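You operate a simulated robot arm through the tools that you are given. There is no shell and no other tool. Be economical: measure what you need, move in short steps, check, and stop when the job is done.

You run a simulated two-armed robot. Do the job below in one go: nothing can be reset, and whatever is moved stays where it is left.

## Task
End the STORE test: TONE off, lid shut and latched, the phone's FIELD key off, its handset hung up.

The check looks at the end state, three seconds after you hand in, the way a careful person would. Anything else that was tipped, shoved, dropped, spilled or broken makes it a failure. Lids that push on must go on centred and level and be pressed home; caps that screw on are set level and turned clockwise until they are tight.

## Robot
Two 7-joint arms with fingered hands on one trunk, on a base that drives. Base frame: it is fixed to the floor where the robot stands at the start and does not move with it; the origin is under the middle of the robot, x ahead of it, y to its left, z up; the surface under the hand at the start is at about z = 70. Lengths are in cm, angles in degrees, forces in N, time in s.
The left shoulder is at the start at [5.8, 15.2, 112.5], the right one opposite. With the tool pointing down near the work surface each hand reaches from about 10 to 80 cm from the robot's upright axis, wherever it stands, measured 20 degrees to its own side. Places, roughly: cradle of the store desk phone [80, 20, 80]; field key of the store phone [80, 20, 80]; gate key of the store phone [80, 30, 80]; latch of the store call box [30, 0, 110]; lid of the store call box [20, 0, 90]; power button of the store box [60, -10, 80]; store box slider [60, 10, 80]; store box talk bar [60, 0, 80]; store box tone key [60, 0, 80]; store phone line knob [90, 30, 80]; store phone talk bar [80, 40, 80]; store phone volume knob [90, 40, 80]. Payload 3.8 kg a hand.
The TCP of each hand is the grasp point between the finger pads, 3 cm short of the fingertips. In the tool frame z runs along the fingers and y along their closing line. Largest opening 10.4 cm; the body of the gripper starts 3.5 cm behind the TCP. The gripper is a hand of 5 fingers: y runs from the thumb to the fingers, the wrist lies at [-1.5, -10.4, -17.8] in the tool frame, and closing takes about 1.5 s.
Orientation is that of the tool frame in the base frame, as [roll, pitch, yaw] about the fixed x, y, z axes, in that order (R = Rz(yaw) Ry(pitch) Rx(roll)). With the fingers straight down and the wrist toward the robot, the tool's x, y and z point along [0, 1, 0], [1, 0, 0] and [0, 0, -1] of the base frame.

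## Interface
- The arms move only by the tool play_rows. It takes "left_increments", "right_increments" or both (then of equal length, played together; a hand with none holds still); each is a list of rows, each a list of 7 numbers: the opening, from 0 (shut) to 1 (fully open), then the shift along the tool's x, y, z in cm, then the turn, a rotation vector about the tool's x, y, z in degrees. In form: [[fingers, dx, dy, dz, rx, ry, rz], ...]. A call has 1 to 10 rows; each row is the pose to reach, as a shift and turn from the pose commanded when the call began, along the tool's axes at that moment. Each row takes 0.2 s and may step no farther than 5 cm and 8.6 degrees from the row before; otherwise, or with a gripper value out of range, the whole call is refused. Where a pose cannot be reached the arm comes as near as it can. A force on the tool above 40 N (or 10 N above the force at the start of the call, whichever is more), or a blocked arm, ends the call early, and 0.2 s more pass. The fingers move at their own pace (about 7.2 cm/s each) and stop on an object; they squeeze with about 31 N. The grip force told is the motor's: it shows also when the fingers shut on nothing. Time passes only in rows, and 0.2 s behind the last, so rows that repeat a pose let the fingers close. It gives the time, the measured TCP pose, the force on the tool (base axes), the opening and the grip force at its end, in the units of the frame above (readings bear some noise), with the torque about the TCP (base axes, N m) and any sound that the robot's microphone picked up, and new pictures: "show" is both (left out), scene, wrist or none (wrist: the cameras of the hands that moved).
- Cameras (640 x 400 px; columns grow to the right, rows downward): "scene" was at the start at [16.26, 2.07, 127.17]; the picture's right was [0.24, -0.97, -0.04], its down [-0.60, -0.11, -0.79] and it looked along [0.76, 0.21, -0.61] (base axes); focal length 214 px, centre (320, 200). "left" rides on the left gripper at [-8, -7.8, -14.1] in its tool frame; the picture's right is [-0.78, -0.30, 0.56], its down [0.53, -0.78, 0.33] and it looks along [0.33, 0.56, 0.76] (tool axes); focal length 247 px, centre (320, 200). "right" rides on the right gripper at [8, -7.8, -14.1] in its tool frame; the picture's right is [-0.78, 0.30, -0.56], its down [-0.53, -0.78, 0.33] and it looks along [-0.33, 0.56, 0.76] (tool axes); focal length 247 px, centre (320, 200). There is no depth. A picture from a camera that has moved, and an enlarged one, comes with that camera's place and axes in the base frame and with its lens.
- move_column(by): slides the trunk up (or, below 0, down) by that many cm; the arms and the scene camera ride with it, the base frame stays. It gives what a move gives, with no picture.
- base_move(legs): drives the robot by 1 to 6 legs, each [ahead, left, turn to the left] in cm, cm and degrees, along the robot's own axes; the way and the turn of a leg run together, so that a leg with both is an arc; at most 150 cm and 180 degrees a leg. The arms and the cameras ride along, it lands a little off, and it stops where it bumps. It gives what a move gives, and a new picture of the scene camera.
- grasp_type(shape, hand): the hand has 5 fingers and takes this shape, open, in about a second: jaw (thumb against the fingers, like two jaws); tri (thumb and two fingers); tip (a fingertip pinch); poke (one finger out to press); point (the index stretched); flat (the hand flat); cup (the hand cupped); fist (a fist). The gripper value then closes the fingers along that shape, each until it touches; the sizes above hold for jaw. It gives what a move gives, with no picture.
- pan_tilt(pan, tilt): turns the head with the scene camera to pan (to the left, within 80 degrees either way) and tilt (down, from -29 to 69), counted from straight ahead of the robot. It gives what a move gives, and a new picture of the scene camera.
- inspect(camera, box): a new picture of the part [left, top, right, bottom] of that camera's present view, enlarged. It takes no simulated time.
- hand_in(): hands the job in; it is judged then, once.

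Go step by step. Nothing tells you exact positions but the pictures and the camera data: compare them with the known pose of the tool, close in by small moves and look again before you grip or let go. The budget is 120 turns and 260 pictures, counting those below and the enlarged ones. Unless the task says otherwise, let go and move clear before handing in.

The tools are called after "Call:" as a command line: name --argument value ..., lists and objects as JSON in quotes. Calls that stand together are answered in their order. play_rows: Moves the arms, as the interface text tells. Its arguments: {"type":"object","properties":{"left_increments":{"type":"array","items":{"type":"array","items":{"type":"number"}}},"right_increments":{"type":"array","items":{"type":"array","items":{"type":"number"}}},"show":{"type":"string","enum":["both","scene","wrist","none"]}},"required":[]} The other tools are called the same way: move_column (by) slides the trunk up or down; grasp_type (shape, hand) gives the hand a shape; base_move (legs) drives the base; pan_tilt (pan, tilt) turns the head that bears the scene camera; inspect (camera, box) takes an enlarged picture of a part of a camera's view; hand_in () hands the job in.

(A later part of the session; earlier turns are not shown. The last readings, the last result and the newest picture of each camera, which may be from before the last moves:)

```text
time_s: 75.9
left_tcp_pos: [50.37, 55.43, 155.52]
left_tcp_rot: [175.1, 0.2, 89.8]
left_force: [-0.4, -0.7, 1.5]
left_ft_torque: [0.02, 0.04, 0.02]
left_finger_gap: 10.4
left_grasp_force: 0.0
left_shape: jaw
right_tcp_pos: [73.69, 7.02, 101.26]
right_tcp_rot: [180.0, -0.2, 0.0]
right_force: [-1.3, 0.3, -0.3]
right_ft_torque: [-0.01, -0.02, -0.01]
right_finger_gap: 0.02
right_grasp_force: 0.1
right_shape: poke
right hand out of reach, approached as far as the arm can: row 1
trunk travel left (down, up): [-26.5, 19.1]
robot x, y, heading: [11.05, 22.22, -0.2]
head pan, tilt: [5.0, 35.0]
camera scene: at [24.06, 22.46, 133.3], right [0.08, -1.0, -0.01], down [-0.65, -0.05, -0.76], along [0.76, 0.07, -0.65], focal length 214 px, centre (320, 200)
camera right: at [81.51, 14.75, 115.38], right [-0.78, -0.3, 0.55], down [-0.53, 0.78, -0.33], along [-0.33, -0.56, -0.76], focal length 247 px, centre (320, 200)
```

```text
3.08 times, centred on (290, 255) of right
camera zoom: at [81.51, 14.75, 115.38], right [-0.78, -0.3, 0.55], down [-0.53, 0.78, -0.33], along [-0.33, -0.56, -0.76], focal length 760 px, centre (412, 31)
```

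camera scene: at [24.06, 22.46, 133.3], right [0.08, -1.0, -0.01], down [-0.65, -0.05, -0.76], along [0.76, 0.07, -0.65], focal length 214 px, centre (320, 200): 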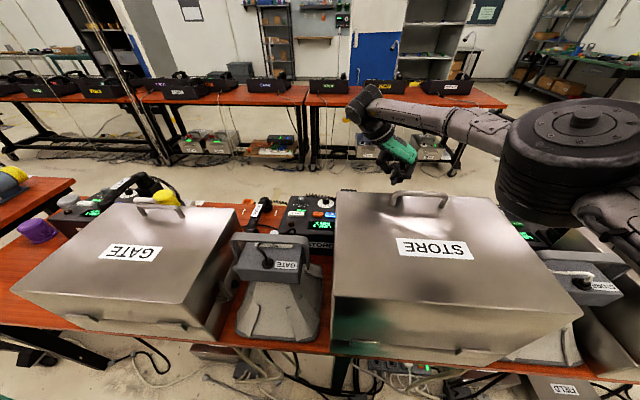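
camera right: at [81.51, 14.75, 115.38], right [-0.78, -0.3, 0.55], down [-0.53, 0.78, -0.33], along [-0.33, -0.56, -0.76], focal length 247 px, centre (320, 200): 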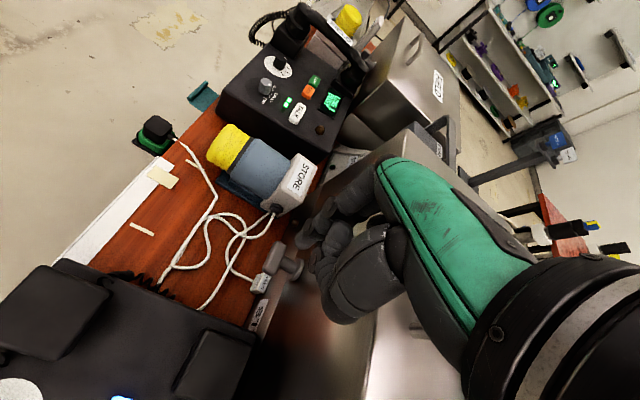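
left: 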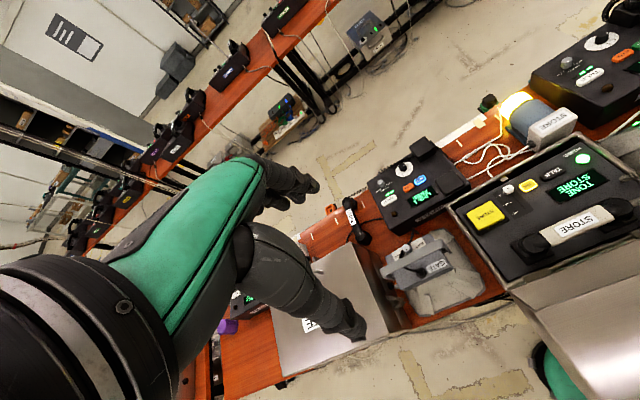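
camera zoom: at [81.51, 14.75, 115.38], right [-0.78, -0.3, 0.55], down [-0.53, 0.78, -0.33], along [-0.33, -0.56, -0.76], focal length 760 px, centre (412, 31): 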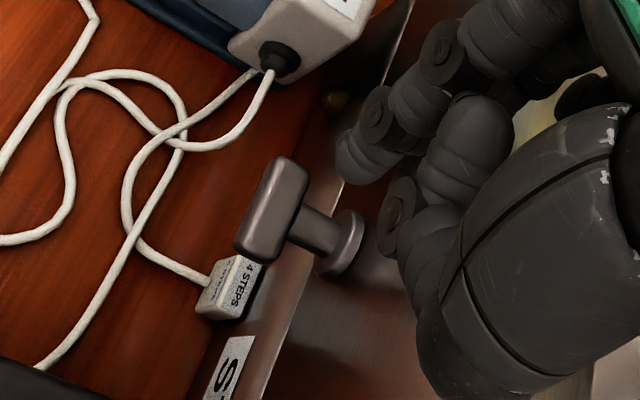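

Bar centre is near [70.7, 3.6, 82.9]. I lower the finger to just above its +y end.

Call:
play_rows --right_increments '[[0, -0.6, 0.5, 3, 0, 0, 0], [0, -1.2, 1, 6, 0, 0, 0], [0, -1.8, 1.2, 9, 0, 0, 0], [0, -2.2, 1.2, 12, 0, 0, 0], [0, -2.2, 1.2, 12, 0, 0, 0]]' --show "none"

Call:
inspect --camera "right" --box '[230, 170, 390, 320]'

Call:
inspect --camera "scene" --box '[310, 90, 470, 230]'

```text
time_s: 76.9
left_tcp_pos: [50.77, 55.83, 155.3]
left_tcp_rot: [175.4, 0.2, 90.1]
left_force: [0.5, 0.2, -0.4]
left_ft_torque: [0.01, 0.0, -0.02]
left_finger_gap: 10.41
left_grasp_force: 0.0
left_shape: jaw
right_tcp_pos: [72.36, 5.83, 90.1]
right_tcp_rot: [179.9, -0.8, 0.4]
right_force: [17.4, 2.1, 5.6]
right_ft_torque: [-0.27, 1.43, 0.1]
right_finger_gap: 0.02
right_grasp_force: 0.1
right_shape: poke
trunk travel left (down, up): [-26.5, 19.1]
robot x, y, heading: [11.18, 22.22, -0.1]
head pan, tilt: [5.0, 35.0]
stopped in row 5 (right hand): the force on the tool passed its limit at 45 N (the readings are from after the stop); the commanded pose is now the measured one
```

```text
2.67 times, centred on (310, 245) of right
camera zoom: at [79.91, 13.53, 104.33], right [-0.78, -0.3, 0.55], down [-0.54, 0.77, -0.34], along [-0.32, -0.56, -0.76], focal length 659 px, centre (347, 80)
```

zoom: 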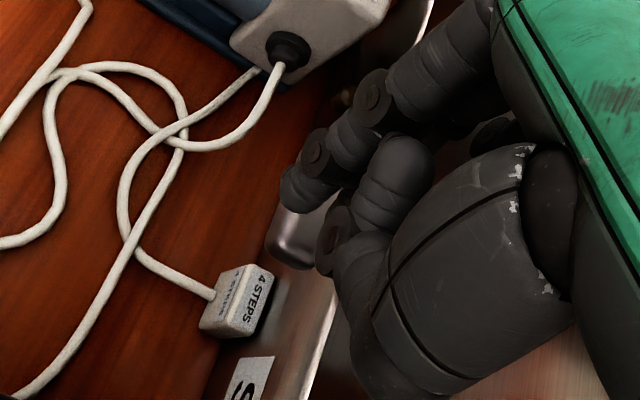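

```text
2.86 times, centred on (390, 160) of scene
camera zoom: at [24.52, 22.6, 133.24], right [0.08, -1.0, -0.01], down [-0.65, -0.05, -0.76], along [0.76, 0.07, -0.65], focal length 613 px, centre (120, 314)
```

zoom: 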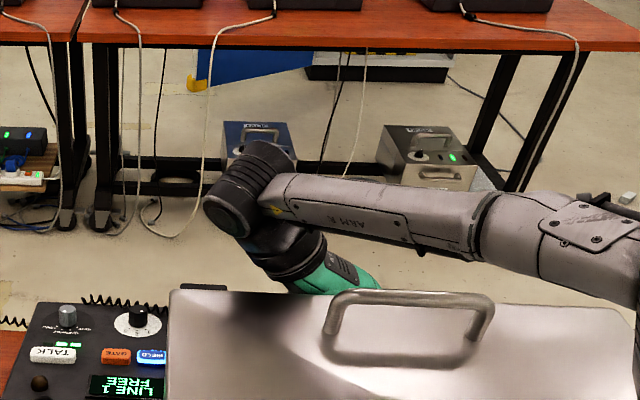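

The hand's folded fingers touched the lid; the left hand's mirrored layout suits this better. I back the right hand off, up and away.

Call:
play_rows --right_increments '[[0, 1.5, 0, -0.5, 0, 0, 0], [0, 1.5, 0, -5, 0, 0, 0], [0, 1.5, 0, -10, 0, 0, 0], [0, 1.5, 0, -15, 0, 0, 0], [0, 0, 2, -19, 0, 0, 0], [0, -3, 5, -22, 0, 0, 0], [0, -6, 8, -24, 0, 0, 0], [0, -10, 10, -25, 0, 0, 0], [0, -14, 12, -26, 0, 0, 0]]'

Call:
grasp_type --hand "left" --shape "poke"

```text
refused: row 6 steps farther than a row can; nothing moved
```

```text
time_s: 77.8
left_tcp_pos: [50.91, 55.9, 155.29]
left_tcp_rot: [175.4, 0.3, 89.8]
left_force: [0.1, 0.2, -0.5]
left_ft_torque: [0.0, -0.05, -0.01]
left_finger_gap: 0.0
left_grasp_force: 0.0
left_shape: poke
right_tcp_pos: [72.28, 5.65, 90.1]
right_tcp_rot: [179.9, -0.4, 0.3]
right_force: [26.0, 1.7, 10.4]
right_ft_torque: [-0.3, 2.17, 0.3]
right_finger_gap: 0.0
right_grasp_force: 0.0
right_shape: poke
trunk travel left (down, up): [-26.5, 19.1]
robot x, y, heading: [11.24, 21.92, -0.2]
head pan, tilt: [5.0, 35.0]
```

Call:
play_rows --right_increments '[[0, 2, 0, -0.5, 0, 0, 0], [0, 2, 0, -5, 0, 0, 0], [0, 2, 0, -9.5, 0, 0, 0], [0, 2, 0, -14, 0, 0, 0], [0, 0.5, 2, -17.5, 0, 0, 0], [0, -2, 4, -20, 0, 0, 0], [0, -5, 6, -22, 0, 0, 0], [0, -8, 8, -23, 0, 0, 0], [0, -12, 10, -23.5, 0, 0, 0]]'

```text
time_s: 79.8
left_tcp_pos: [50.36, 55.52, 155.61]
left_tcp_rot: [175.0, 0.2, 89.9]
left_force: [0.7, -0.5, 0.2]
left_ft_torque: [0.01, -0.01, 0.02]
left_finger_gap: 0.04
left_grasp_force: 0.1
left_shape: poke
right_tcp_pos: [59.9, -4.53, 113.05]
right_tcp_rot: [180.0, -0.7, 0.2]
right_force: [-0.2, -0.2, 0.0]
right_ft_torque: [0.01, 0.0, 0.0]
right_finger_gap: 0.0
right_grasp_force: 0.1
right_shape: poke
trunk travel left (down, up): [-26.5, 19.1]
robot x, y, heading: [11.07, 21.89, -0.1]
head pan, tilt: [5.0, 35.0]
camera scene: at [24.1, 22.42, 133.3], right [0.08, -1.0, -0.01], down [-0.65, -0.05, -0.76], along [0.76, 0.07, -0.65], focal length 214 px, centre (320, 200)
camera right: at [67.53, 3.28, 127.23], right [-0.78, -0.3, 0.55], down [-0.53, 0.77, -0.34], along [-0.32, -0.56, -0.77], focal length 247 px, centre (320, 200)
```

scene: 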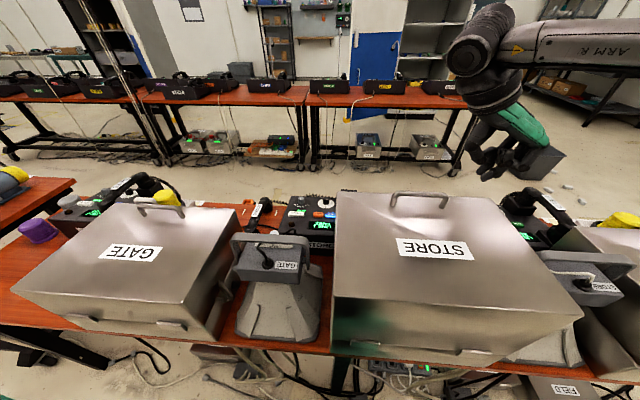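
right: 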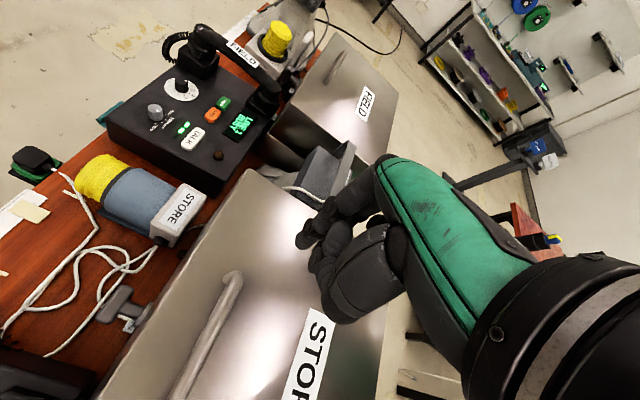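

Call:
inspect --camera "right" --box '[70, 260, 190, 360]'

Call:
play_rows --right_increments '[[0, -2, 3, -3, 0, 0, 0], [0, -4, 6, -6, 0, 0, 0], [0, -6, 9, -9, 0, 0, 0], [0, -8, 12, -12, 0, 0, 0], [0, -10, 15, -14, 0, 0, 0]]' --left_increments '[[0, 0, 4, 0, 0, 0, 8.5], [0, 0, 8, 2, 0, 0, 17], [0, 0, 12, 4, 0, 0, 25.5], [0, 0, 15, 6, 0, 0, 34], [0, 0, 15, 8, 0, 0, 42.5]]'

```text
4.00 times, centred on (130, 310) of right
camera zoom: at [67.53, 3.28, 127.23], right [-0.78, -0.3, 0.55], down [-0.53, 0.77, -0.34], along [-0.32, -0.56, -0.77], focal length 988 px, centre (1080, -240)
```

zoom: 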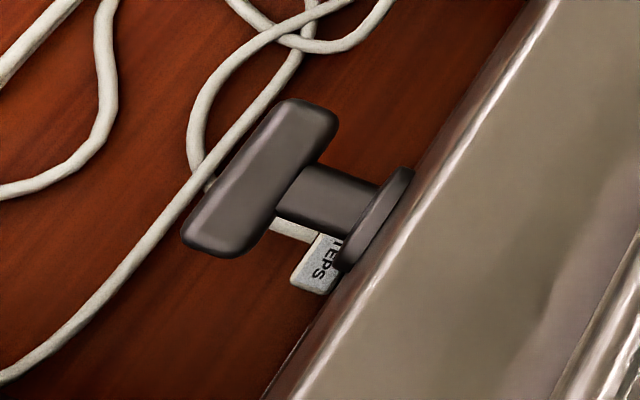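

```text
time_s: 81.0
left_tcp_pos: [62.64, 56.22, 144.91]
left_tcp_rot: [176.2, -2.9, 49.2]
left_force: [-0.4, -0.4, -0.3]
left_ft_torque: [-0.01, 0.0, 0.0]
left_finger_gap: 0.0
left_grasp_force: 0.1
left_shape: poke
left hand out of reach, approached as far as the arm can: row 1, 2, 3, 4, 5
right_tcp_pos: [53.07, -19.48, 126.46]
right_tcp_rot: [179.9, -0.6, 0.3]
right_force: [0.6, -0.1, 0.6]
right_ft_torque: [0.03, 0.02, -0.03]
right_finger_gap: 0.0
right_grasp_force: 0.1
right_shape: poke
right hand out of reach, approached as far as the arm can: row 4, 5
trunk travel left (down, up): [-26.5, 19.1]
robot x, y, heading: [11.15, 22.0, -0.3]
head pan, tilt: [5.0, 35.0]
camera scene: at [24.38, 22.5, 133.26], right [0.08, -1.0, -0.01], down [-0.65, -0.05, -0.76], along [0.76, 0.07, -0.65], focal length 214 px, centre (320, 200)
camera right: at [60.87, -11.6, 140.67], right [-0.78, -0.3, 0.55], down [-0.54, 0.77, -0.34], along [-0.32, -0.56, -0.76], focal length 247 px, centre (320, 200)
camera left: at [50.26, 55.22, 157.85], right [-0.68, -0.39, -0.61], down [-0.21, 0.91, -0.35], along [0.7, -0.12, -0.7], focal length 247 px, centre (320, 200)
```

scene: 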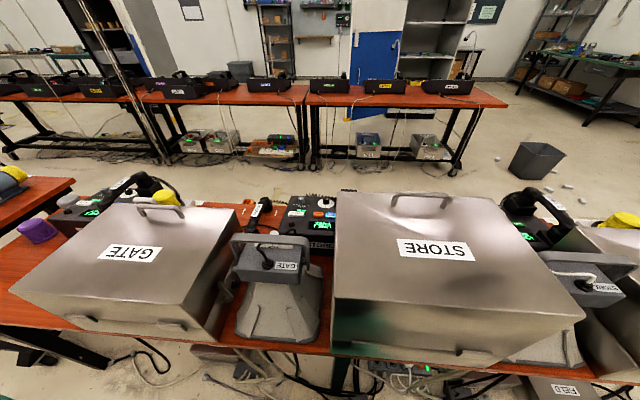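
right: 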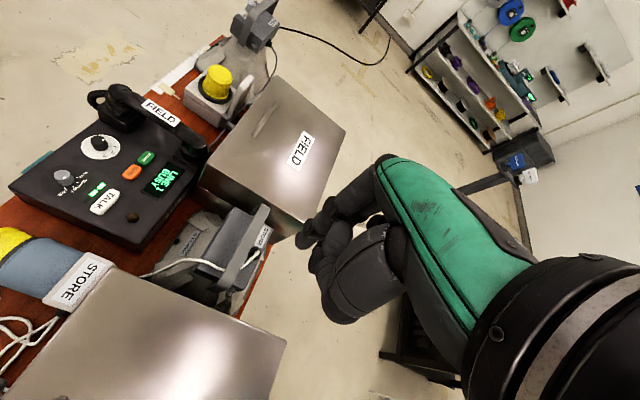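
left: 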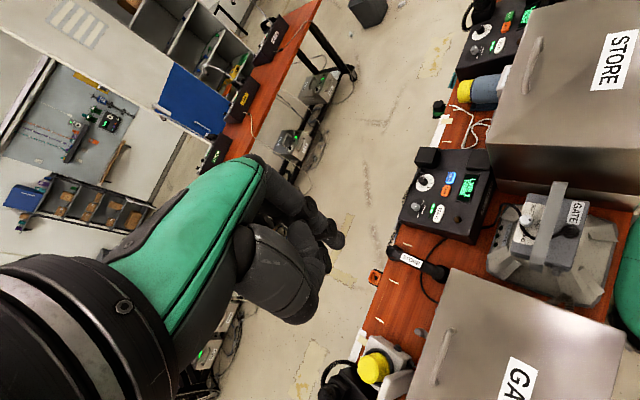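

Now the left hand: I bring it over the phone, heading for the FIELD key first.

Call:
play_rows --left_increments '[[0, -1.2, 2.5, 2.5, 0, 0, -4.1], [0, -2.4, 5, 5, 0, 0, -8.2], [0, -3.6, 7.5, 7.5, 0, 0, -12.3], [0, -4.8, 10, 10, 0, 0, -16.4], [0, -6, 12.5, 12.5, 0, 0, -20.5], [0, -7.2, 15, 15, 0, 0, -24.6], [0, -8.4, 17.5, 17.5, 0, 0, -28.7], [0, -9.6, 20, 20, 0, 0, -32.8], [0, -10.8, 22.5, 22.5, 0, 0, -36.9], [0, -12, 25, 25, 0, 0, -41]]'

```text
time_s: 83.2
left_tcp_pos: [73.53, 34.71, 123.29]
left_tcp_rot: [175.1, 0.2, 88.5]
left_force: [0.0, 0.1, 0.1]
left_ft_torque: [-0.01, -0.04, 0.01]
left_finger_gap: 0.03
left_grasp_force: 0.1
left_shape: poke
left hand out of reach, approached as far as the arm can: row 9, 10
right_tcp_pos: [52.95, -19.23, 126.59]
right_tcp_rot: [179.9, -0.6, 0.3]
right_force: [0.0, 0.1, -0.4]
right_ft_torque: [-0.03, 0.0, 0.0]
right_finger_gap: 0.0
right_grasp_force: 0.0
right_shape: poke
trunk travel left (down, up): [-26.5, 19.1]
robot x, y, heading: [11.22, 21.93, -0.1]
head pan, tilt: [5.0, 35.0]
camera scene: at [24.17, 22.59, 133.3], right [0.08, -1.0, -0.01], down [-0.65, -0.05, -0.76], along [0.76, 0.07, -0.65], focal length 214 px, centre (320, 200)
camera left: at [64.49, 26.93, 136.49], right [-0.27, -0.77, -0.58], down [-0.73, 0.55, -0.4], along [0.63, 0.32, -0.71], focal length 247 px, centre (320, 200)
```

scene: 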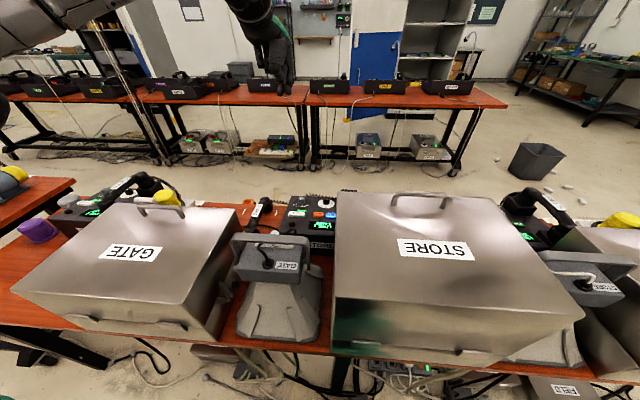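
left: 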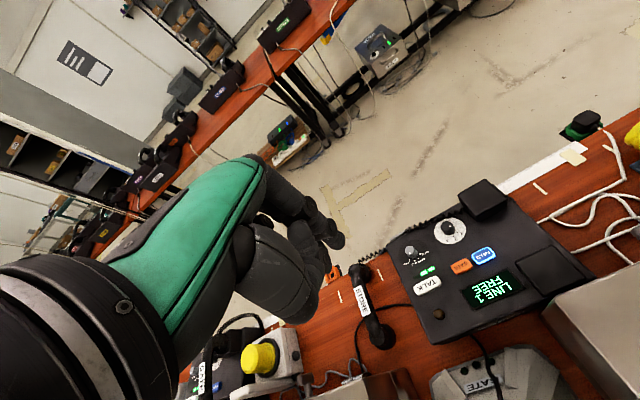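

Call:
play_rows --left_increments '[[0, -1.7, 0.3, 4, 1, 0, -0.5], [0, -3.4, 0.6, 8, 2, 0, -1], [0, -5.1, 0.9, 12, 3, 0, -1.5], [0, -6.8, 1.2, 16, 4, 0, -1.5], [0, -8.5, 1.5, 20, 4.9, 0, -1.5], [0, -10.2, 1.7, 23.5, 4.9, 0, -1.5], [0, -10.2, 1.7, 23.5, 4.9, 0, -1.5]]' --show "wrist"

Call:
inspect --camera "left" --box '[270, 160, 450, 300]'

```text
time_s: 84.8
left_tcp_pos: [71.0, 31.21, 101.65]
left_tcp_rot: [-179.9, 0.2, 89.9]
left_force: [0.1, 0.3, 0.1]
left_ft_torque: [0.02, 0.0, 0.01]
left_finger_gap: 0.0
left_grasp_force: 0.0
left_shape: poke
left hand out of reach, approached as far as the arm can: row 1, 2, 3, 4, 5, 6, 7
right_tcp_pos: [53.13, -19.27, 126.51]
right_tcp_rot: [180.0, -0.6, 0.2]
right_force: [0.4, -0.2, 0.8]
right_ft_torque: [0.0, -0.01, 0.01]
right_finger_gap: 0.0
right_grasp_force: 0.1
right_shape: poke
trunk travel left (down, up): [-26.5, 19.1]
robot x, y, heading: [11.42, 21.88, -0.0]
head pan, tilt: [5.0, 35.0]
camera left: at [63.24, 23.16, 115.64], right [-0.3, -0.78, -0.55], down [-0.78, 0.53, -0.33], along [0.55, 0.33, -0.76], focal length 247 px, centre (320, 200)
```

left: 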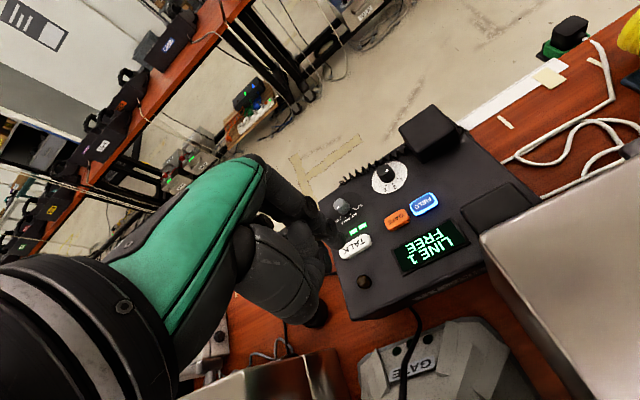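

```text
2.86 times, centred on (360, 230) of left
camera zoom: at [63.24, 23.16, 115.64], right [-0.3, -0.78, -0.55], down [-0.78, 0.53, -0.33], along [0.55, 0.33, -0.76], focal length 706 px, centre (206, 114)
```

zoom: 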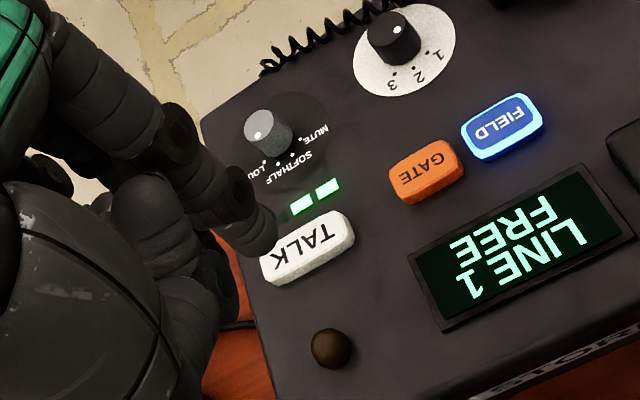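

Call:
play_rows --left_increments '[[0, -2, 1.5, 0, 0, 0, 0], [0, -4, 3, 0, 0, 0, 0], [0, -6, 4.5, 0, 0, 0, 0], [0, -6.5, 6, 0, 0, 0, 0], [0, -6.5, 6, 0, 0, 0, 0]]' --show "scene"

```text
time_s: 86.0
left_tcp_pos: [71.39, 31.16, 102.76]
left_tcp_rot: [-179.9, 0.3, 89.9]
left_force: [-0.9, 0.7, -0.9]
left_ft_torque: [0.0, 0.02, -0.01]
left_finger_gap: 0.01
left_grasp_force: 0.2
left_shape: poke
left hand out of reach, approached as far as the arm can: row 1, 2, 3, 4, 5
right_tcp_pos: [53.02, -19.28, 126.59]
right_tcp_rot: [179.9, -0.7, 0.2]
right_force: [0.6, -0.6, 0.4]
right_ft_torque: [0.05, -0.03, -0.04]
right_finger_gap: 0.0
right_grasp_force: 0.1
right_shape: poke
trunk travel left (down, up): [-26.5, 19.1]
robot x, y, heading: [11.34, 21.97, -0.2]
head pan, tilt: [5.0, 35.0]
camera scene: at [24.27, 22.57, 133.28], right [0.08, -1.0, -0.01], down [-0.65, -0.05, -0.76], along [0.76, 0.07, -0.65], focal length 214 px, centre (320, 200)
```

scene: 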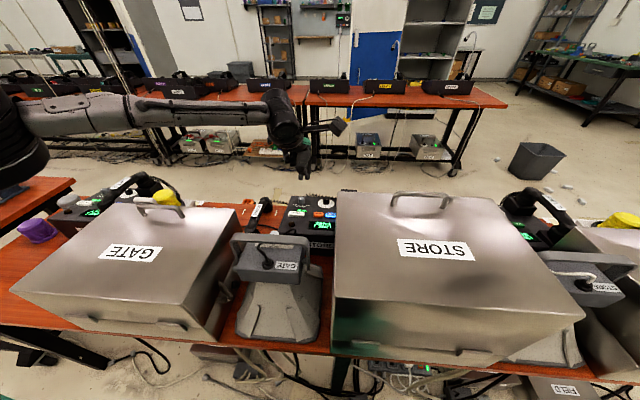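

The arm geometry prefers the target further left; I shift the base right 7 cm, which carries the finger toward FIELD.

Call:
base_move --legs '[[0, -8, 0]]'

Call:
play_rows --left_increments '[[0, 0.3, 1.5, 0, 0, 0, 0], [0, 0.6, 3, 0, 0, 0, 0], [0, 0.9, 4.5, 0, 0, 0, 0], [0, 1.0, 5.5, 0, 0, 0, 0], [0, 1.0, 5.5, 0, 0, 0, 0]]' --show "wrist"

```text
time_s: 87.0
left_tcp_pos: [71.38, 23.65, 102.72]
left_tcp_rot: [-179.9, 0.2, 90.0]
left_force: [0.2, 0.7, -0.3]
left_ft_torque: [0.02, 0.01, -0.02]
left_finger_gap: 0.0
left_grasp_force: 0.0
left_shape: poke
right_tcp_pos: [52.98, -26.94, 126.59]
right_tcp_rot: [179.8, -0.6, 0.4]
right_force: [0.5, 0.7, -0.4]
right_ft_torque: [0.03, -0.05, 0.01]
right_finger_gap: 0.0
right_grasp_force: 0.0
right_shape: poke
trunk travel left (down, up): [-26.5, 19.1]
robot x, y, heading: [11.4, 13.9, -0.3]
head pan, tilt: [5.0, 35.0]
camera scene: at [24.26, 14.88, 133.27], right [0.09, -1.0, -0.01], down [-0.65, -0.05, -0.76], along [0.76, 0.07, -0.65], focal length 214 px, centre (320, 200)
```

scene: 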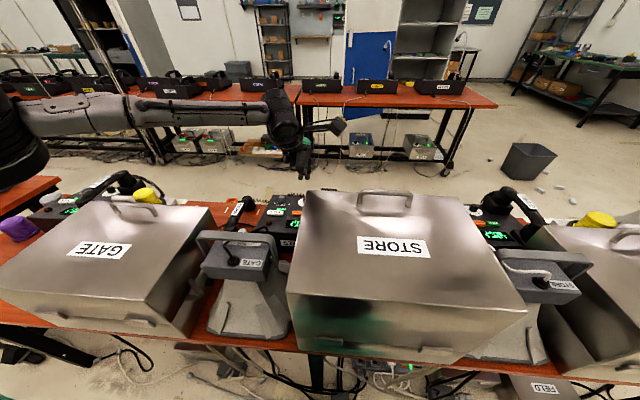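

```text
time_s: 88.2
left_tcp_pos: [74.55, 26.41, 103.0]
left_tcp_rot: [-180.0, 0.2, 90.1]
left_force: [0.3, -1.0, -0.8]
left_ft_torque: [0.0, -0.02, -0.02]
left_finger_gap: 0.0
left_grasp_force: 0.1
left_shape: poke
left hand out of reach, approached as far as the arm can: row 1, 2, 3, 4, 5
right_tcp_pos: [53.07, -27.16, 126.53]
right_tcp_rot: [179.9, -0.6, 0.4]
right_force: [0.3, -0.2, 0.6]
right_ft_torque: [0.04, -0.04, 0.0]
right_finger_gap: 0.01
right_grasp_force: 0.0
right_shape: poke
trunk travel left (down, up): [-26.5, 19.1]
robot x, y, heading: [11.09, 13.92, -0.1]
head pan, tilt: [5.0, 35.0]
camera left: at [66.77, 18.35, 116.99], right [-0.3, -0.78, -0.55], down [-0.78, 0.53, -0.33], along [0.55, 0.33, -0.76], focal length 247 px, centre (320, 200)
```

left: 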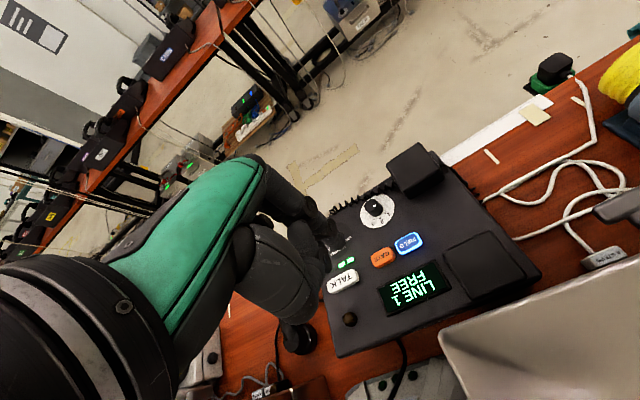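

I raise the trunk so the wrist hangs below the shoulder, which should free the reach, and then lower the hand.

Call:
move_column --by 12

Call:
play_rows --left_increments '[[0, -0.5, 0.5, 4, 0, 0, 0], [0, -1, 1, 8, 0, 0, 0], [0, -1.5, 1.5, 12, 0, 0, 0], [0, -1.8, 2, 16, 0, 0, 0], [0, -1.8, 2.5, 20, 0, 0, 0], [0, -1.8, 2.5, 20, 0, 0, 0]]' --show "wrist"

Call:
inspect --camera "left" --box '[270, 160, 450, 300]'

```text
time_s: 89.8
left_tcp_pos: [73.24, 26.42, 120.14]
left_tcp_rot: [175.7, 0.2, 89.9]
left_force: [-0.9, -0.5, -0.2]
left_ft_torque: [0.0, 0.01, -0.02]
left_finger_gap: 0.0
left_grasp_force: 0.0
left_shape: poke
right_tcp_pos: [53.06, -27.25, 138.54]
right_tcp_rot: [179.9, -0.5, 0.4]
right_force: [-0.2, -0.3, -0.4]
right_ft_torque: [0.01, -0.01, -0.05]
right_finger_gap: 0.02
right_grasp_force: 0.0
right_shape: poke
trunk travel left (down, up): [-38.5, 7.1]
robot x, y, heading: [11.2, 13.81, -0.0]
head pan, tilt: [5.0, 35.0]
```

```text
time_s: 91.2
left_tcp_pos: [70.61, 30.12, 106.32]
left_tcp_rot: [175.6, 0.4, 89.9]
left_force: [0.4, 0.0, -0.5]
left_ft_torque: [-0.01, 0.0, 0.02]
left_finger_gap: 0.0
left_grasp_force: 0.1
left_shape: poke
left hand out of reach, approached as far as the arm can: row 1, 2, 3, 4, 5, 6
right_tcp_pos: [53.06, -27.1, 138.66]
right_tcp_rot: [179.9, -0.6, 0.5]
right_force: [0.4, -0.3, -0.8]
right_ft_torque: [0.03, 0.0, 0.0]
right_finger_gap: 0.0
right_grasp_force: 0.0
right_shape: poke
trunk travel left (down, up): [-38.5, 7.1]
robot x, y, heading: [11.4, 13.84, -0.2]
head pan, tilt: [5.0, 35.0]
camera left: at [61.74, 21.97, 119.69], right [-0.25, -0.78, -0.57], down [-0.75, 0.53, -0.39], along [0.61, 0.33, -0.72], focal length 247 px, centre (320, 200)
```

left: 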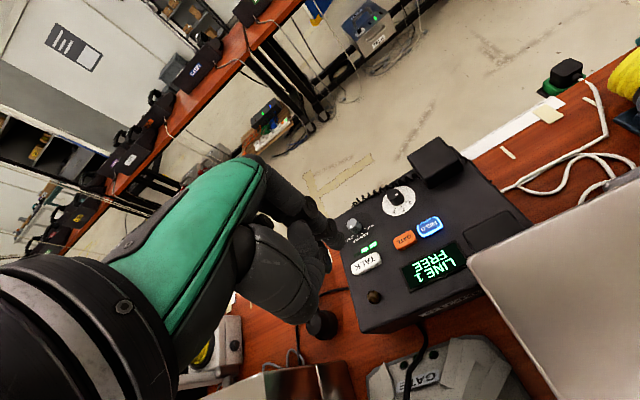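

```text
2.86 times, centred on (360, 230) of left
camera zoom: at [61.74, 21.97, 119.69], right [-0.25, -0.78, -0.57], down [-0.75, 0.53, -0.39], along [0.61, 0.33, -0.72], focal length 706 px, centre (206, 114)
```

zoom: 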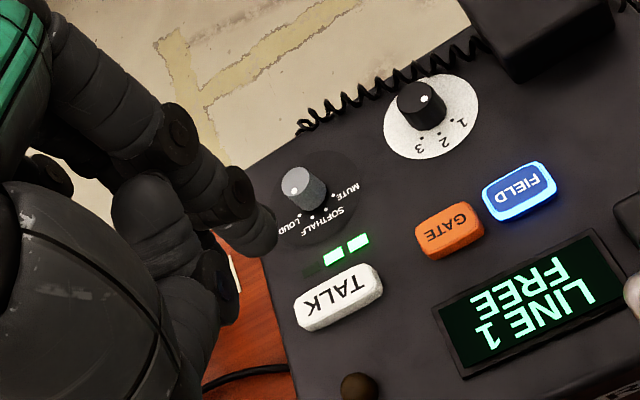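

The elbow is badly placed; I raise the hand to a comfortable high pose and come down again, to reset the arm's posture.

Call:
play_rows --left_increments '[[0, -0.4, -0.9, -4.5, 0.5, 0, 0], [0, -0.8, -1.8, -9, 1, 0, 0], [0, -1.2, -2.7, -13.5, 1.5, 0, 0], [0, -1.6, -3.6, -18, 2, 0, 0], [0, -2, -4.5, -22.5, 2.5, 0, 0], [0, -2.4, -5.4, -27, 3, 0, 0], [0, -2.8, -6.3, -31.5, 3.5, 0, 0], [0, -3.2, -7.2, -36, 4, 0, 0], [0, -3.6, -8.1, -40.5, 4.4, 0, 0], [0, -4, -9, -45, 4.4, 0, 0]]' --show "scene"

```text
time_s: 93.3
left_tcp_pos: [58.31, 26.35, 150.08]
left_tcp_rot: [-179.8, 0.4, 90.1]
left_force: [-0.6, -0.2, 0.8]
left_ft_torque: [-0.01, 0.0, -0.02]
left_finger_gap: 0.02
left_grasp_force: 0.2
left_shape: poke
right_tcp_pos: [53.22, -27.29, 138.52]
right_tcp_rot: [179.9, -0.7, 0.5]
right_force: [0.3, 0.4, -0.1]
right_ft_torque: [-0.02, 0.01, -0.03]
right_finger_gap: 0.0
right_grasp_force: 0.0
right_shape: poke
trunk travel left (down, up): [-38.5, 7.1]
robot x, y, heading: [10.78, 13.75, -0.3]
head pan, tilt: [5.0, 35.0]
camera scene: at [20.77, 14.58, 146.47], right [0.09, -1.0, 0.0], down [-0.58, -0.05, -0.81], along [0.81, 0.07, -0.59], focal length 214 px, centre (320, 200)
```

scene: 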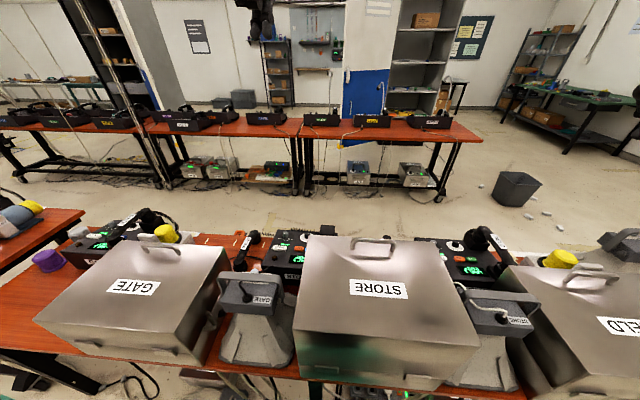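

Call:
play_rows --left_increments '[[0, -0.1, 1, 4.3, 0, 0, 0], [0, -0.3, 2, 8.6, 0, 0, 0], [0, -0.4, 3, 12.9, 0, 0, 0], [0, -0.6, 4, 17.2, 0, 0, 0], [0, -0.7, 5, 21.5, 0, 0, 0], [0, -0.9, 6, 25.8, 0, 0, 0], [0, -1, 7, 30, 0, 0, 0], [0, -1.2, 8, 34.4, 0, 0, 0], [0, -1.4, 9, 38.7, 0, 0, 0], [0, -1.5, 10, 43, 0, 0, 0]]' --show "scene"

```text
time_s: 95.5
left_tcp_pos: [66.72, 26.06, 107.59]
left_tcp_rot: [-179.9, 0.3, 90.0]
left_force: [0.3, 0.1, -0.8]
left_ft_torque: [-0.01, -0.04, 0.01]
left_finger_gap: 0.0
left_grasp_force: 0.0
left_shape: poke
left hand out of reach, approached as far as the arm can: row 10
right_tcp_pos: [53.12, -27.19, 138.53]
right_tcp_rot: [180.0, -0.6, 0.4]
right_force: [-0.2, 0.3, -0.4]
right_ft_torque: [-0.01, 0.0, 0.02]
right_finger_gap: 0.01
right_grasp_force: 0.1
right_shape: poke
trunk travel left (down, up): [-38.5, 7.1]
robot x, y, heading: [10.96, 14.21, -0.1]
head pan, tilt: [5.0, 35.0]
camera scene: at [20.68, 14.67, 146.49], right [0.09, -1.0, 0.0], down [-0.58, -0.05, -0.81], along [0.81, 0.07, -0.59], focal length 214 px, centre (320, 200)
```

scene: 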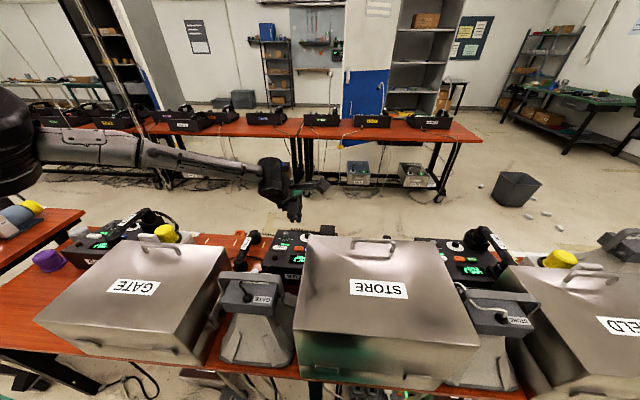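

The arm reaches best about 20° to its own side, so I lift a bit and shift the base right 14 cm, then extend the left hand to FIELD.

Call:
play_rows --left_increments '[[0, 0, 0, -4, 0, 0, 0], [0, 0, 0, -8, 0, 0, 0]]' --show "none"

Call:
base_move --legs '[[0, -14, 0]]'

Call:
play_rows --left_increments '[[0, 3, 2, 0, 0, 0, 0], [0, 6, 4, 0, 0, 0, 0], [0, 9, 6, 0, 0, 0, 0], [0, 12, 8, 2, 0, 0, 0], [0, 12.5, 9.5, 5, 0, 0, 0], [0, 12.5, 10, 8, 0, 0, 0], [0, 12.5, 10, 12, 0, 0, 0], [0, 12.5, 10, 15, 0, 0, 0]]' --show "wrist"

```text
time_s: 96.2
left_tcp_pos: [66.37, 25.78, 115.72]
left_tcp_rot: [-179.8, 0.2, 89.9]
left_force: [-0.3, -0.2, -0.6]
left_ft_torque: [0.0, -0.02, 0.04]
left_finger_gap: 0.0
left_grasp_force: 0.0
left_shape: poke
right_tcp_pos: [53.01, -27.21, 138.65]
right_tcp_rot: [180.0, -0.8, 0.4]
right_force: [-0.1, -0.4, -0.2]
right_ft_torque: [0.0, -0.03, 0.01]
right_finger_gap: 0.0
right_grasp_force: 0.2
right_shape: poke
trunk travel left (down, up): [-38.5, 7.1]
robot x, y, heading: [10.75, 14.06, -0.3]
head pan, tilt: [5.0, 35.0]
```

```text
time_s: 97.5
left_tcp_pos: [66.5, 11.66, 115.67]
left_tcp_rot: [-180.0, 0.4, 89.9]
left_force: [0.3, 1.4, -0.2]
left_ft_torque: [-0.04, 0.01, 0.0]
left_finger_gap: 0.01
left_grasp_force: 0.0
left_shape: poke
right_tcp_pos: [52.87, -41.18, 138.57]
right_tcp_rot: [179.6, -0.6, 0.3]
right_force: [0.5, 0.7, -0.2]
right_ft_torque: [0.04, 0.01, -0.03]
right_finger_gap: 0.06
right_grasp_force: 0.1
right_shape: poke
trunk travel left (down, up): [-38.5, 7.1]
robot x, y, heading: [11.28, -0.35, -0.3]
head pan, tilt: [5.0, 35.0]
camera scene: at [20.62, 0.64, 146.49], right [0.08, -1.0, 0.0], down [-0.58, -0.05, -0.81], along [0.81, 0.07, -0.59], focal length 214 px, centre (320, 200)
```

scene: 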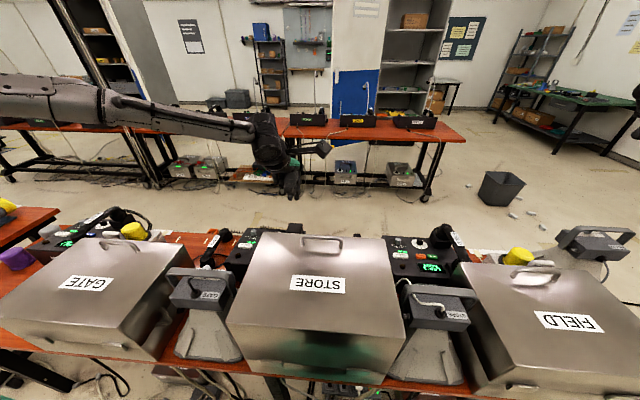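

```text
time_s: 99.3
left_tcp_pos: [73.24, 25.14, 103.19]
left_tcp_rot: [-179.9, 0.3, 89.9]
left_force: [0.1, -0.5, 0.6]
left_ft_torque: [0.01, 0.0, -0.02]
left_finger_gap: 0.0
left_grasp_force: 0.1
left_shape: poke
left hand out of reach, approached as far as the arm can: row 6, 7, 8
right_tcp_pos: [53.05, -41.56, 138.65]
right_tcp_rot: [179.8, -0.6, 0.3]
right_force: [0.0, 0.6, 0.8]
right_ft_torque: [0.01, 0.03, 0.03]
right_finger_gap: 0.01
right_grasp_force: 0.0
right_shape: poke
trunk travel left (down, up): [-38.5, 7.1]
robot x, y, heading: [10.75, -0.42, -0.3]
head pan, tilt: [5.0, 35.0]
camera left: at [65.49, 17.17, 117.08], right [-0.3, -0.78, -0.55], down [-0.78, 0.53, -0.33], along [0.56, 0.33, -0.76], focal length 247 px, centre (320, 200)
```

left: 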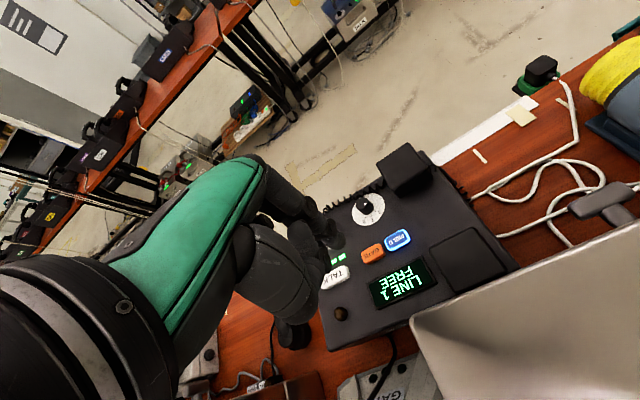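

Nearly there; lowering the trunk 10 cm gives more forward reach.

Call:
move_column --by -10

Call:
play_rows --left_increments '[[0, -0.2, 1.5, 0, 0, 0, 0], [0, -0.4, 3, 0, 0, 0, 0], [0, -0.4, 4, 0, 0, 0, 0], [0, -0.4, 4, 0, 0, 0, 0]]' --show "none"

Call:
inspect --camera "left" --box '[270, 160, 450, 300]'

```text
time_s: 100.6
left_tcp_pos: [73.16, 25.1, 93.07]
left_tcp_rot: [-179.9, 0.3, 89.9]
left_force: [-0.4, 0.0, 0.0]
left_ft_torque: [-0.05, 0.0, 0.01]
left_finger_gap: 0.0
left_grasp_force: 0.0
left_shape: poke
right_tcp_pos: [52.95, -41.68, 128.55]
right_tcp_rot: [179.9, -0.6, 0.2]
right_force: [-0.6, -1.1, 0.5]
right_ft_torque: [0.05, 0.0, 0.0]
right_finger_gap: 0.0
right_grasp_force: 0.2
right_shape: poke
trunk travel left (down, up): [-28.5, 17.1]
robot x, y, heading: [11.35, -0.26, -0.2]
head pan, tilt: [5.0, 35.0]
```

```text
time_s: 101.6
left_tcp_pos: [76.79, 25.0, 93.26]
left_tcp_rot: [180.0, 0.3, 89.9]
left_force: [0.0, -0.1, -0.1]
left_ft_torque: [-0.02, 0.01, 0.02]
left_finger_gap: 0.0
left_grasp_force: 0.1
left_shape: poke
left hand out of reach, approached as far as the arm can: row 3, 4
right_tcp_pos: [53.0, -41.41, 128.55]
right_tcp_rot: [179.8, -0.6, 0.3]
right_force: [0.5, -0.1, -0.2]
right_ft_torque: [-0.02, -0.02, 0.0]
right_finger_gap: 0.0
right_grasp_force: 0.0
right_shape: poke
trunk travel left (down, up): [-28.5, 17.1]
robot x, y, heading: [11.43, -0.21, -0.2]
head pan, tilt: [5.0, 35.0]
```

```text
2.86 times, centred on (360, 230) of left
camera zoom: at [69.03, 16.9, 107.25], right [-0.3, -0.78, -0.55], down [-0.78, 0.53, -0.33], along [0.56, 0.33, -0.76], focal length 706 px, centre (206, 114)
```

zoom: 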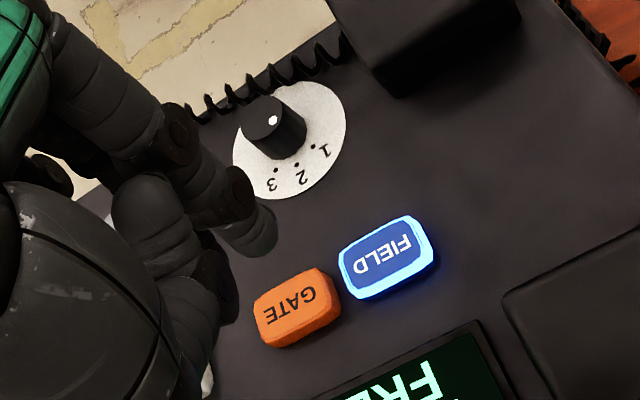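

The tip is just short of FIELD. I descend while nudging forward.

Call:
play_rows --left_increments '[[0, -0.3, 0.5, 2.5, 0, 0, 0], [0, -0.4, 0.8, 5, 0, 0, 0], [0, -0.4, 0.9, 7, 0, 0, 0], [0, -0.4, 0.9, 8, 0, 0, 0]]' --show "none"

Call:
inspect --camera "left" --box '[270, 160, 450, 300]'

```text
time_s: 102.6
left_tcp_pos: [73.95, 25.96, 88.84]
left_tcp_rot: [-179.9, 0.2, 90.0]
left_force: [-0.9, 0.1, -0.4]
left_ft_torque: [-0.03, 0.01, 0.02]
left_finger_gap: 0.0
left_grasp_force: 0.1
left_shape: poke
left hand out of reach, approached as far as the arm can: row 1, 2, 3, 4
right_tcp_pos: [52.94, -41.56, 128.52]
right_tcp_rot: [179.8, -0.6, 0.3]
right_force: [0.0, -0.2, -0.4]
right_ft_torque: [-0.01, -0.02, -0.02]
right_finger_gap: 0.0
right_grasp_force: 0.0
right_shape: poke
trunk travel left (down, up): [-28.5, 17.1]
robot x, y, heading: [11.48, 0.02, -0.3]
head pan, tilt: [5.0, 35.0]
```

```text
2.86 times, centred on (360, 230) of left
camera zoom: at [66.22, 17.8, 102.82], right [-0.3, -0.78, -0.55], down [-0.78, 0.53, -0.33], along [0.56, 0.33, -0.76], focal length 706 px, centre (206, 114)
```

zoom: 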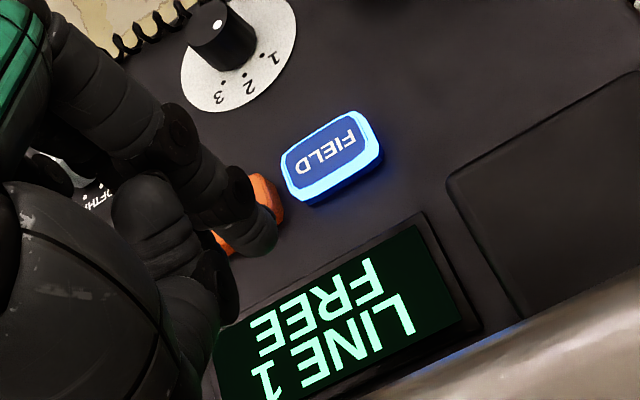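

The wrist is at its limit when straight down; tilting the hand forward 30° extends reach, as with the lid. I do that while rising slightly.

Call:
play_rows --left_increments '[[0, -0.5, 0, -2, -7.5, 0, 0], [0, -1, 0, -4, -15, 0, 0], [0, -1.2, 0, -4, -22.5, 0, 0], [0, -1.2, 0, -4, -30, 0, 0], [0, -1.2, 0, -4, -30, 0, 0]]' --show "none"

Call:
inspect --camera "left" --box '[240, 160, 440, 320]'

```text
time_s: 103.8
left_tcp_pos: [74.0, 24.63, 92.77]
left_tcp_rot: [150.0, 0.3, 89.9]
left_force: [0.1, 0.3, -0.2]
left_ft_torque: [-0.01, 0.0, 0.0]
left_finger_gap: 0.0
left_grasp_force: 0.1
left_shape: poke
right_tcp_pos: [53.01, -41.42, 128.69]
right_tcp_rot: [179.9, -0.5, 0.4]
right_force: [-0.8, 0.5, 0.6]
right_ft_torque: [0.03, 0.03, 0.02]
right_finger_gap: 0.0
right_grasp_force: 0.0
right_shape: poke
trunk travel left (down, up): [-28.5, 17.1]
robot x, y, heading: [11.24, 0.14, -0.3]
head pan, tilt: [5.0, 35.0]
```

```text
2.50 times, centred on (340, 240) of left
camera zoom: at [60.15, 16.53, 101.03], right [0.02, -0.78, -0.63], down [-0.51, 0.53, -0.68], along [0.86, 0.33, -0.38], focal length 617 px, centre (270, 100)
```

zoom: 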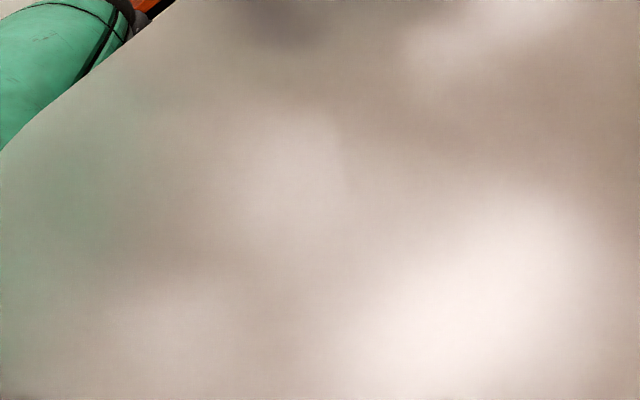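

The wrist camera is just above the lid, so I rise and yaw the hand to 45° to bring camera and wrist clear on the left side.

Call:
play_rows --left_increments '[[0, 0, 2.3, -4, 0, 0, 0], [0, 0.5, 4.6, -8, 0, 0, 0], [0, 1, 5, -8.66, 0, -3.75, 6.5], [0, 1, 5, -8.66, 0, -7.5, 13], [0, 1, 5, -8.66, 0, -11.25, 19.5], [0, 1, 5, -8.66, 0, -15, 26], [0, 1, 5, -8.66, 0, -18.75, 32.5], [0, 1, 5, -8.66, 0, -22.5, 39], [0, 1, 5, -8.66, 0, -22.5, 39]]'

```text
time_s: 105.8
left_tcp_pos: [74.16, 25.75, 102.88]
left_tcp_rot: [149.8, 0.2, 44.8]
left_force: [0.6, 0.0, 0.4]
left_ft_torque: [-0.01, 0.01, 0.0]
left_finger_gap: 0.0
left_grasp_force: 0.0
left_shape: poke
right_tcp_pos: [52.98, -41.57, 128.65]
right_tcp_rot: [179.9, -0.6, 0.3]
right_force: [-0.7, -0.1, -0.2]
right_ft_torque: [-0.03, -0.01, -0.02]
right_finger_gap: 0.04
right_grasp_force: 0.1
right_shape: poke
trunk travel left (down, up): [-28.5, 17.1]
robot x, y, heading: [11.23, -0.42, -0.2]
head pan, tilt: [5.0, 35.0]
camera scene: at [23.4, 0.33, 135.55], right [0.08, -1.0, -0.01], down [-0.63, -0.05, -0.77], along [0.77, 0.07, -0.64], focal length 214 px, centre (320, 200)
camera left: at [58.75, 29.74, 110.98], right [-0.54, -0.57, -0.63], down [0.02, 0.73, -0.68], along [0.84, -0.38, -0.38], focal length 247 px, centre (320, 200)
```

scene: 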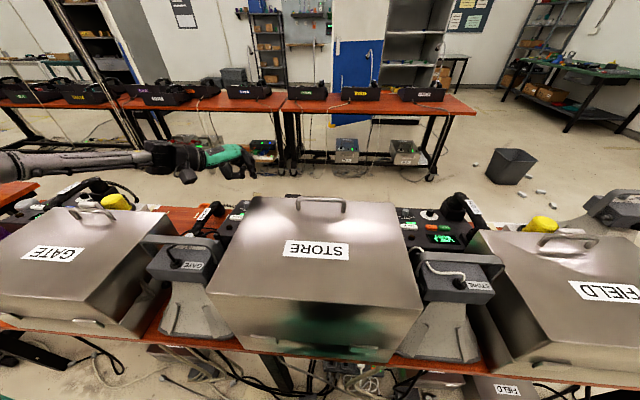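
left: 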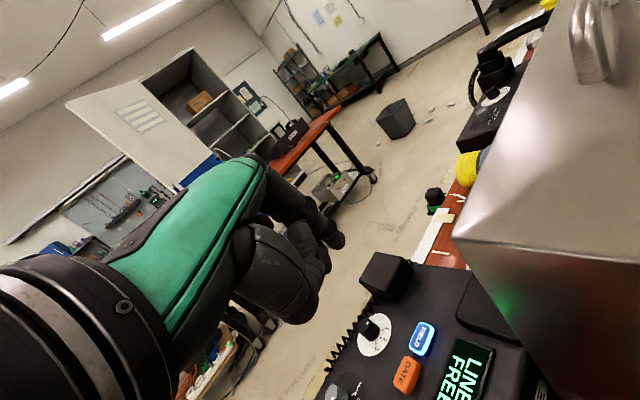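

Call:
play_rows --left_increments '[[0, 0.5, -1.4, 3.6, 0, 0, 0], [0, 0.9, -2.8, 7.2, 0, 0, 0], [0, 1.4, -4.2, 10.8, 0, 0, 0], [0, 1.76, -5.5, 14, 0, 0, 0], [0, 1.76, -5.5, 14, 0, 0, 0]]' --show "none"

Call:
inspect --camera "left" --box '[240, 180, 460, 350]'

```text
time_s: 107.0
left_tcp_pos: [72.99, 25.08, 92.39]
left_tcp_rot: [150.0, 0.2, 44.9]
left_force: [-1.0, 0.1, -0.2]
left_ft_torque: [-0.01, -0.01, 0.01]
left_finger_gap: 0.01
left_grasp_force: 0.1
left_shape: poke
left hand out of reach, approached as far as the arm can: row 3, 4, 5
right_tcp_pos: [53.02, -41.52, 128.62]
right_tcp_rot: [179.9, -0.5, 0.3]
right_force: [0.9, -0.5, 0.3]
right_ft_torque: [0.03, 0.04, 0.01]
right_finger_gap: 0.0
right_grasp_force: 0.1
right_shape: poke
trunk travel left (down, up): [-28.5, 17.1]
robot x, y, heading: [11.27, -0.38, -0.0]
head pan, tilt: [5.0, 35.0]
```

```text
2.35 times, centred on (350, 265) of left
camera zoom: at [57.67, 29.12, 100.44], right [-0.54, -0.57, -0.63], down [0.02, 0.73, -0.68], along [0.84, -0.38, -0.38], focal length 581 px, centre (249, 47)
```

zoom: 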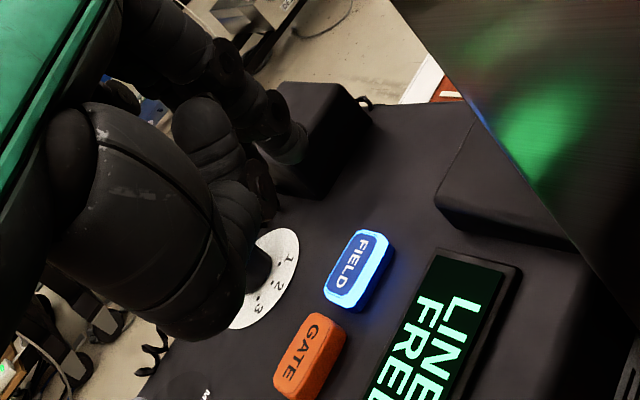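

Call:
play_rows --left_increments '[[0, 0, 2, -3.5, 0, 0, 0], [0, 0, 4, -7, 0, 0, 0], [0, 0, 6, -10.4, 0, 0, 0], [0, 0, 7, -12, 0, 0, 0]]' --show "none"

Call:
move_column --by -14

Call:
play_rows --left_increments '[[0, 1, 1.2, 0.7, 0, 0, 0], [0, 2, 2.4, 1.4, 0, 0, 0], [0, 2, 2.4, 1.4, 0, 0, 0]]' --show "scene"

```text
time_s: 108.0
left_tcp_pos: [73.17, 25.21, 105.95]
left_tcp_rot: [149.9, 0.1, 44.9]
left_force: [0.1, 0.2, 0.6]
left_ft_torque: [0.0, -0.01, -0.01]
left_finger_gap: 0.0
left_grasp_force: 0.0
left_shape: poke
right_tcp_pos: [53.01, -41.5, 128.61]
right_tcp_rot: [179.9, -0.6, 0.3]
right_force: [-0.7, 0.7, -0.2]
right_ft_torque: [-0.02, 0.03, -0.02]
right_finger_gap: 0.02
right_grasp_force: 0.1
right_shape: poke
trunk travel left (down, up): [-28.5, 17.1]
robot x, y, heading: [11.06, -0.18, -0.2]
head pan, tilt: [5.0, 35.0]
```

```text
time_s: 109.7
left_tcp_pos: [72.98, 24.94, 92.08]
left_tcp_rot: [149.8, 0.2, 44.8]
left_force: [-0.2, -0.5, -0.3]
left_ft_torque: [0.02, 0.01, -0.01]
left_finger_gap: 0.02
left_grasp_force: 0.0
left_shape: poke
right_tcp_pos: [58.0, -41.53, 107.16]
right_tcp_rot: [179.8, 8.2, 0.2]
right_force: [-0.4, -0.3, -0.1]
right_ft_torque: [-0.01, 0.0, -0.03]
right_finger_gap: 0.01
right_grasp_force: 0.1
right_shape: poke
trunk travel left (down, up): [-14.5, 31.1]
robot x, y, heading: [11.22, -0.57, -0.3]
head pan, tilt: [5.0, 35.0]
```

```text
time_s: 110.5
left_tcp_pos: [76.57, 24.43, 92.12]
left_tcp_rot: [149.9, 0.2, 44.9]
left_force: [-0.4, -0.5, -0.2]
left_ft_torque: [-0.01, 0.0, -0.02]
left_finger_gap: 0.01
left_grasp_force: 0.1
left_shape: poke
right_tcp_pos: [57.97, -41.55, 107.22]
right_tcp_rot: [179.9, 8.4, 0.2]
right_force: [0.6, 0.3, -0.3]
right_ft_torque: [-0.03, -0.01, 0.04]
right_finger_gap: 0.01
right_grasp_force: 0.0
right_shape: poke
trunk travel left (down, up): [-14.5, 31.1]
robot x, y, heading: [10.74, -0.27, 0.0]
head pan, tilt: [5.0, 35.0]
camera scene: at [30.64, 0.31, 118.34], right [0.08, -1.0, -0.02], down [-0.76, -0.05, -0.65], along [0.65, 0.07, -0.76], focal length 214 px, centre (320, 200)
```

scene: 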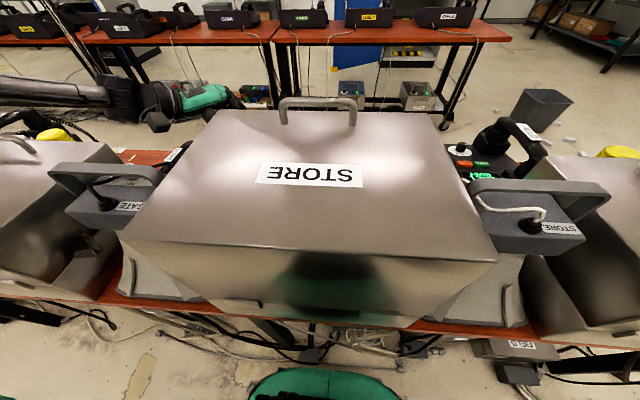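

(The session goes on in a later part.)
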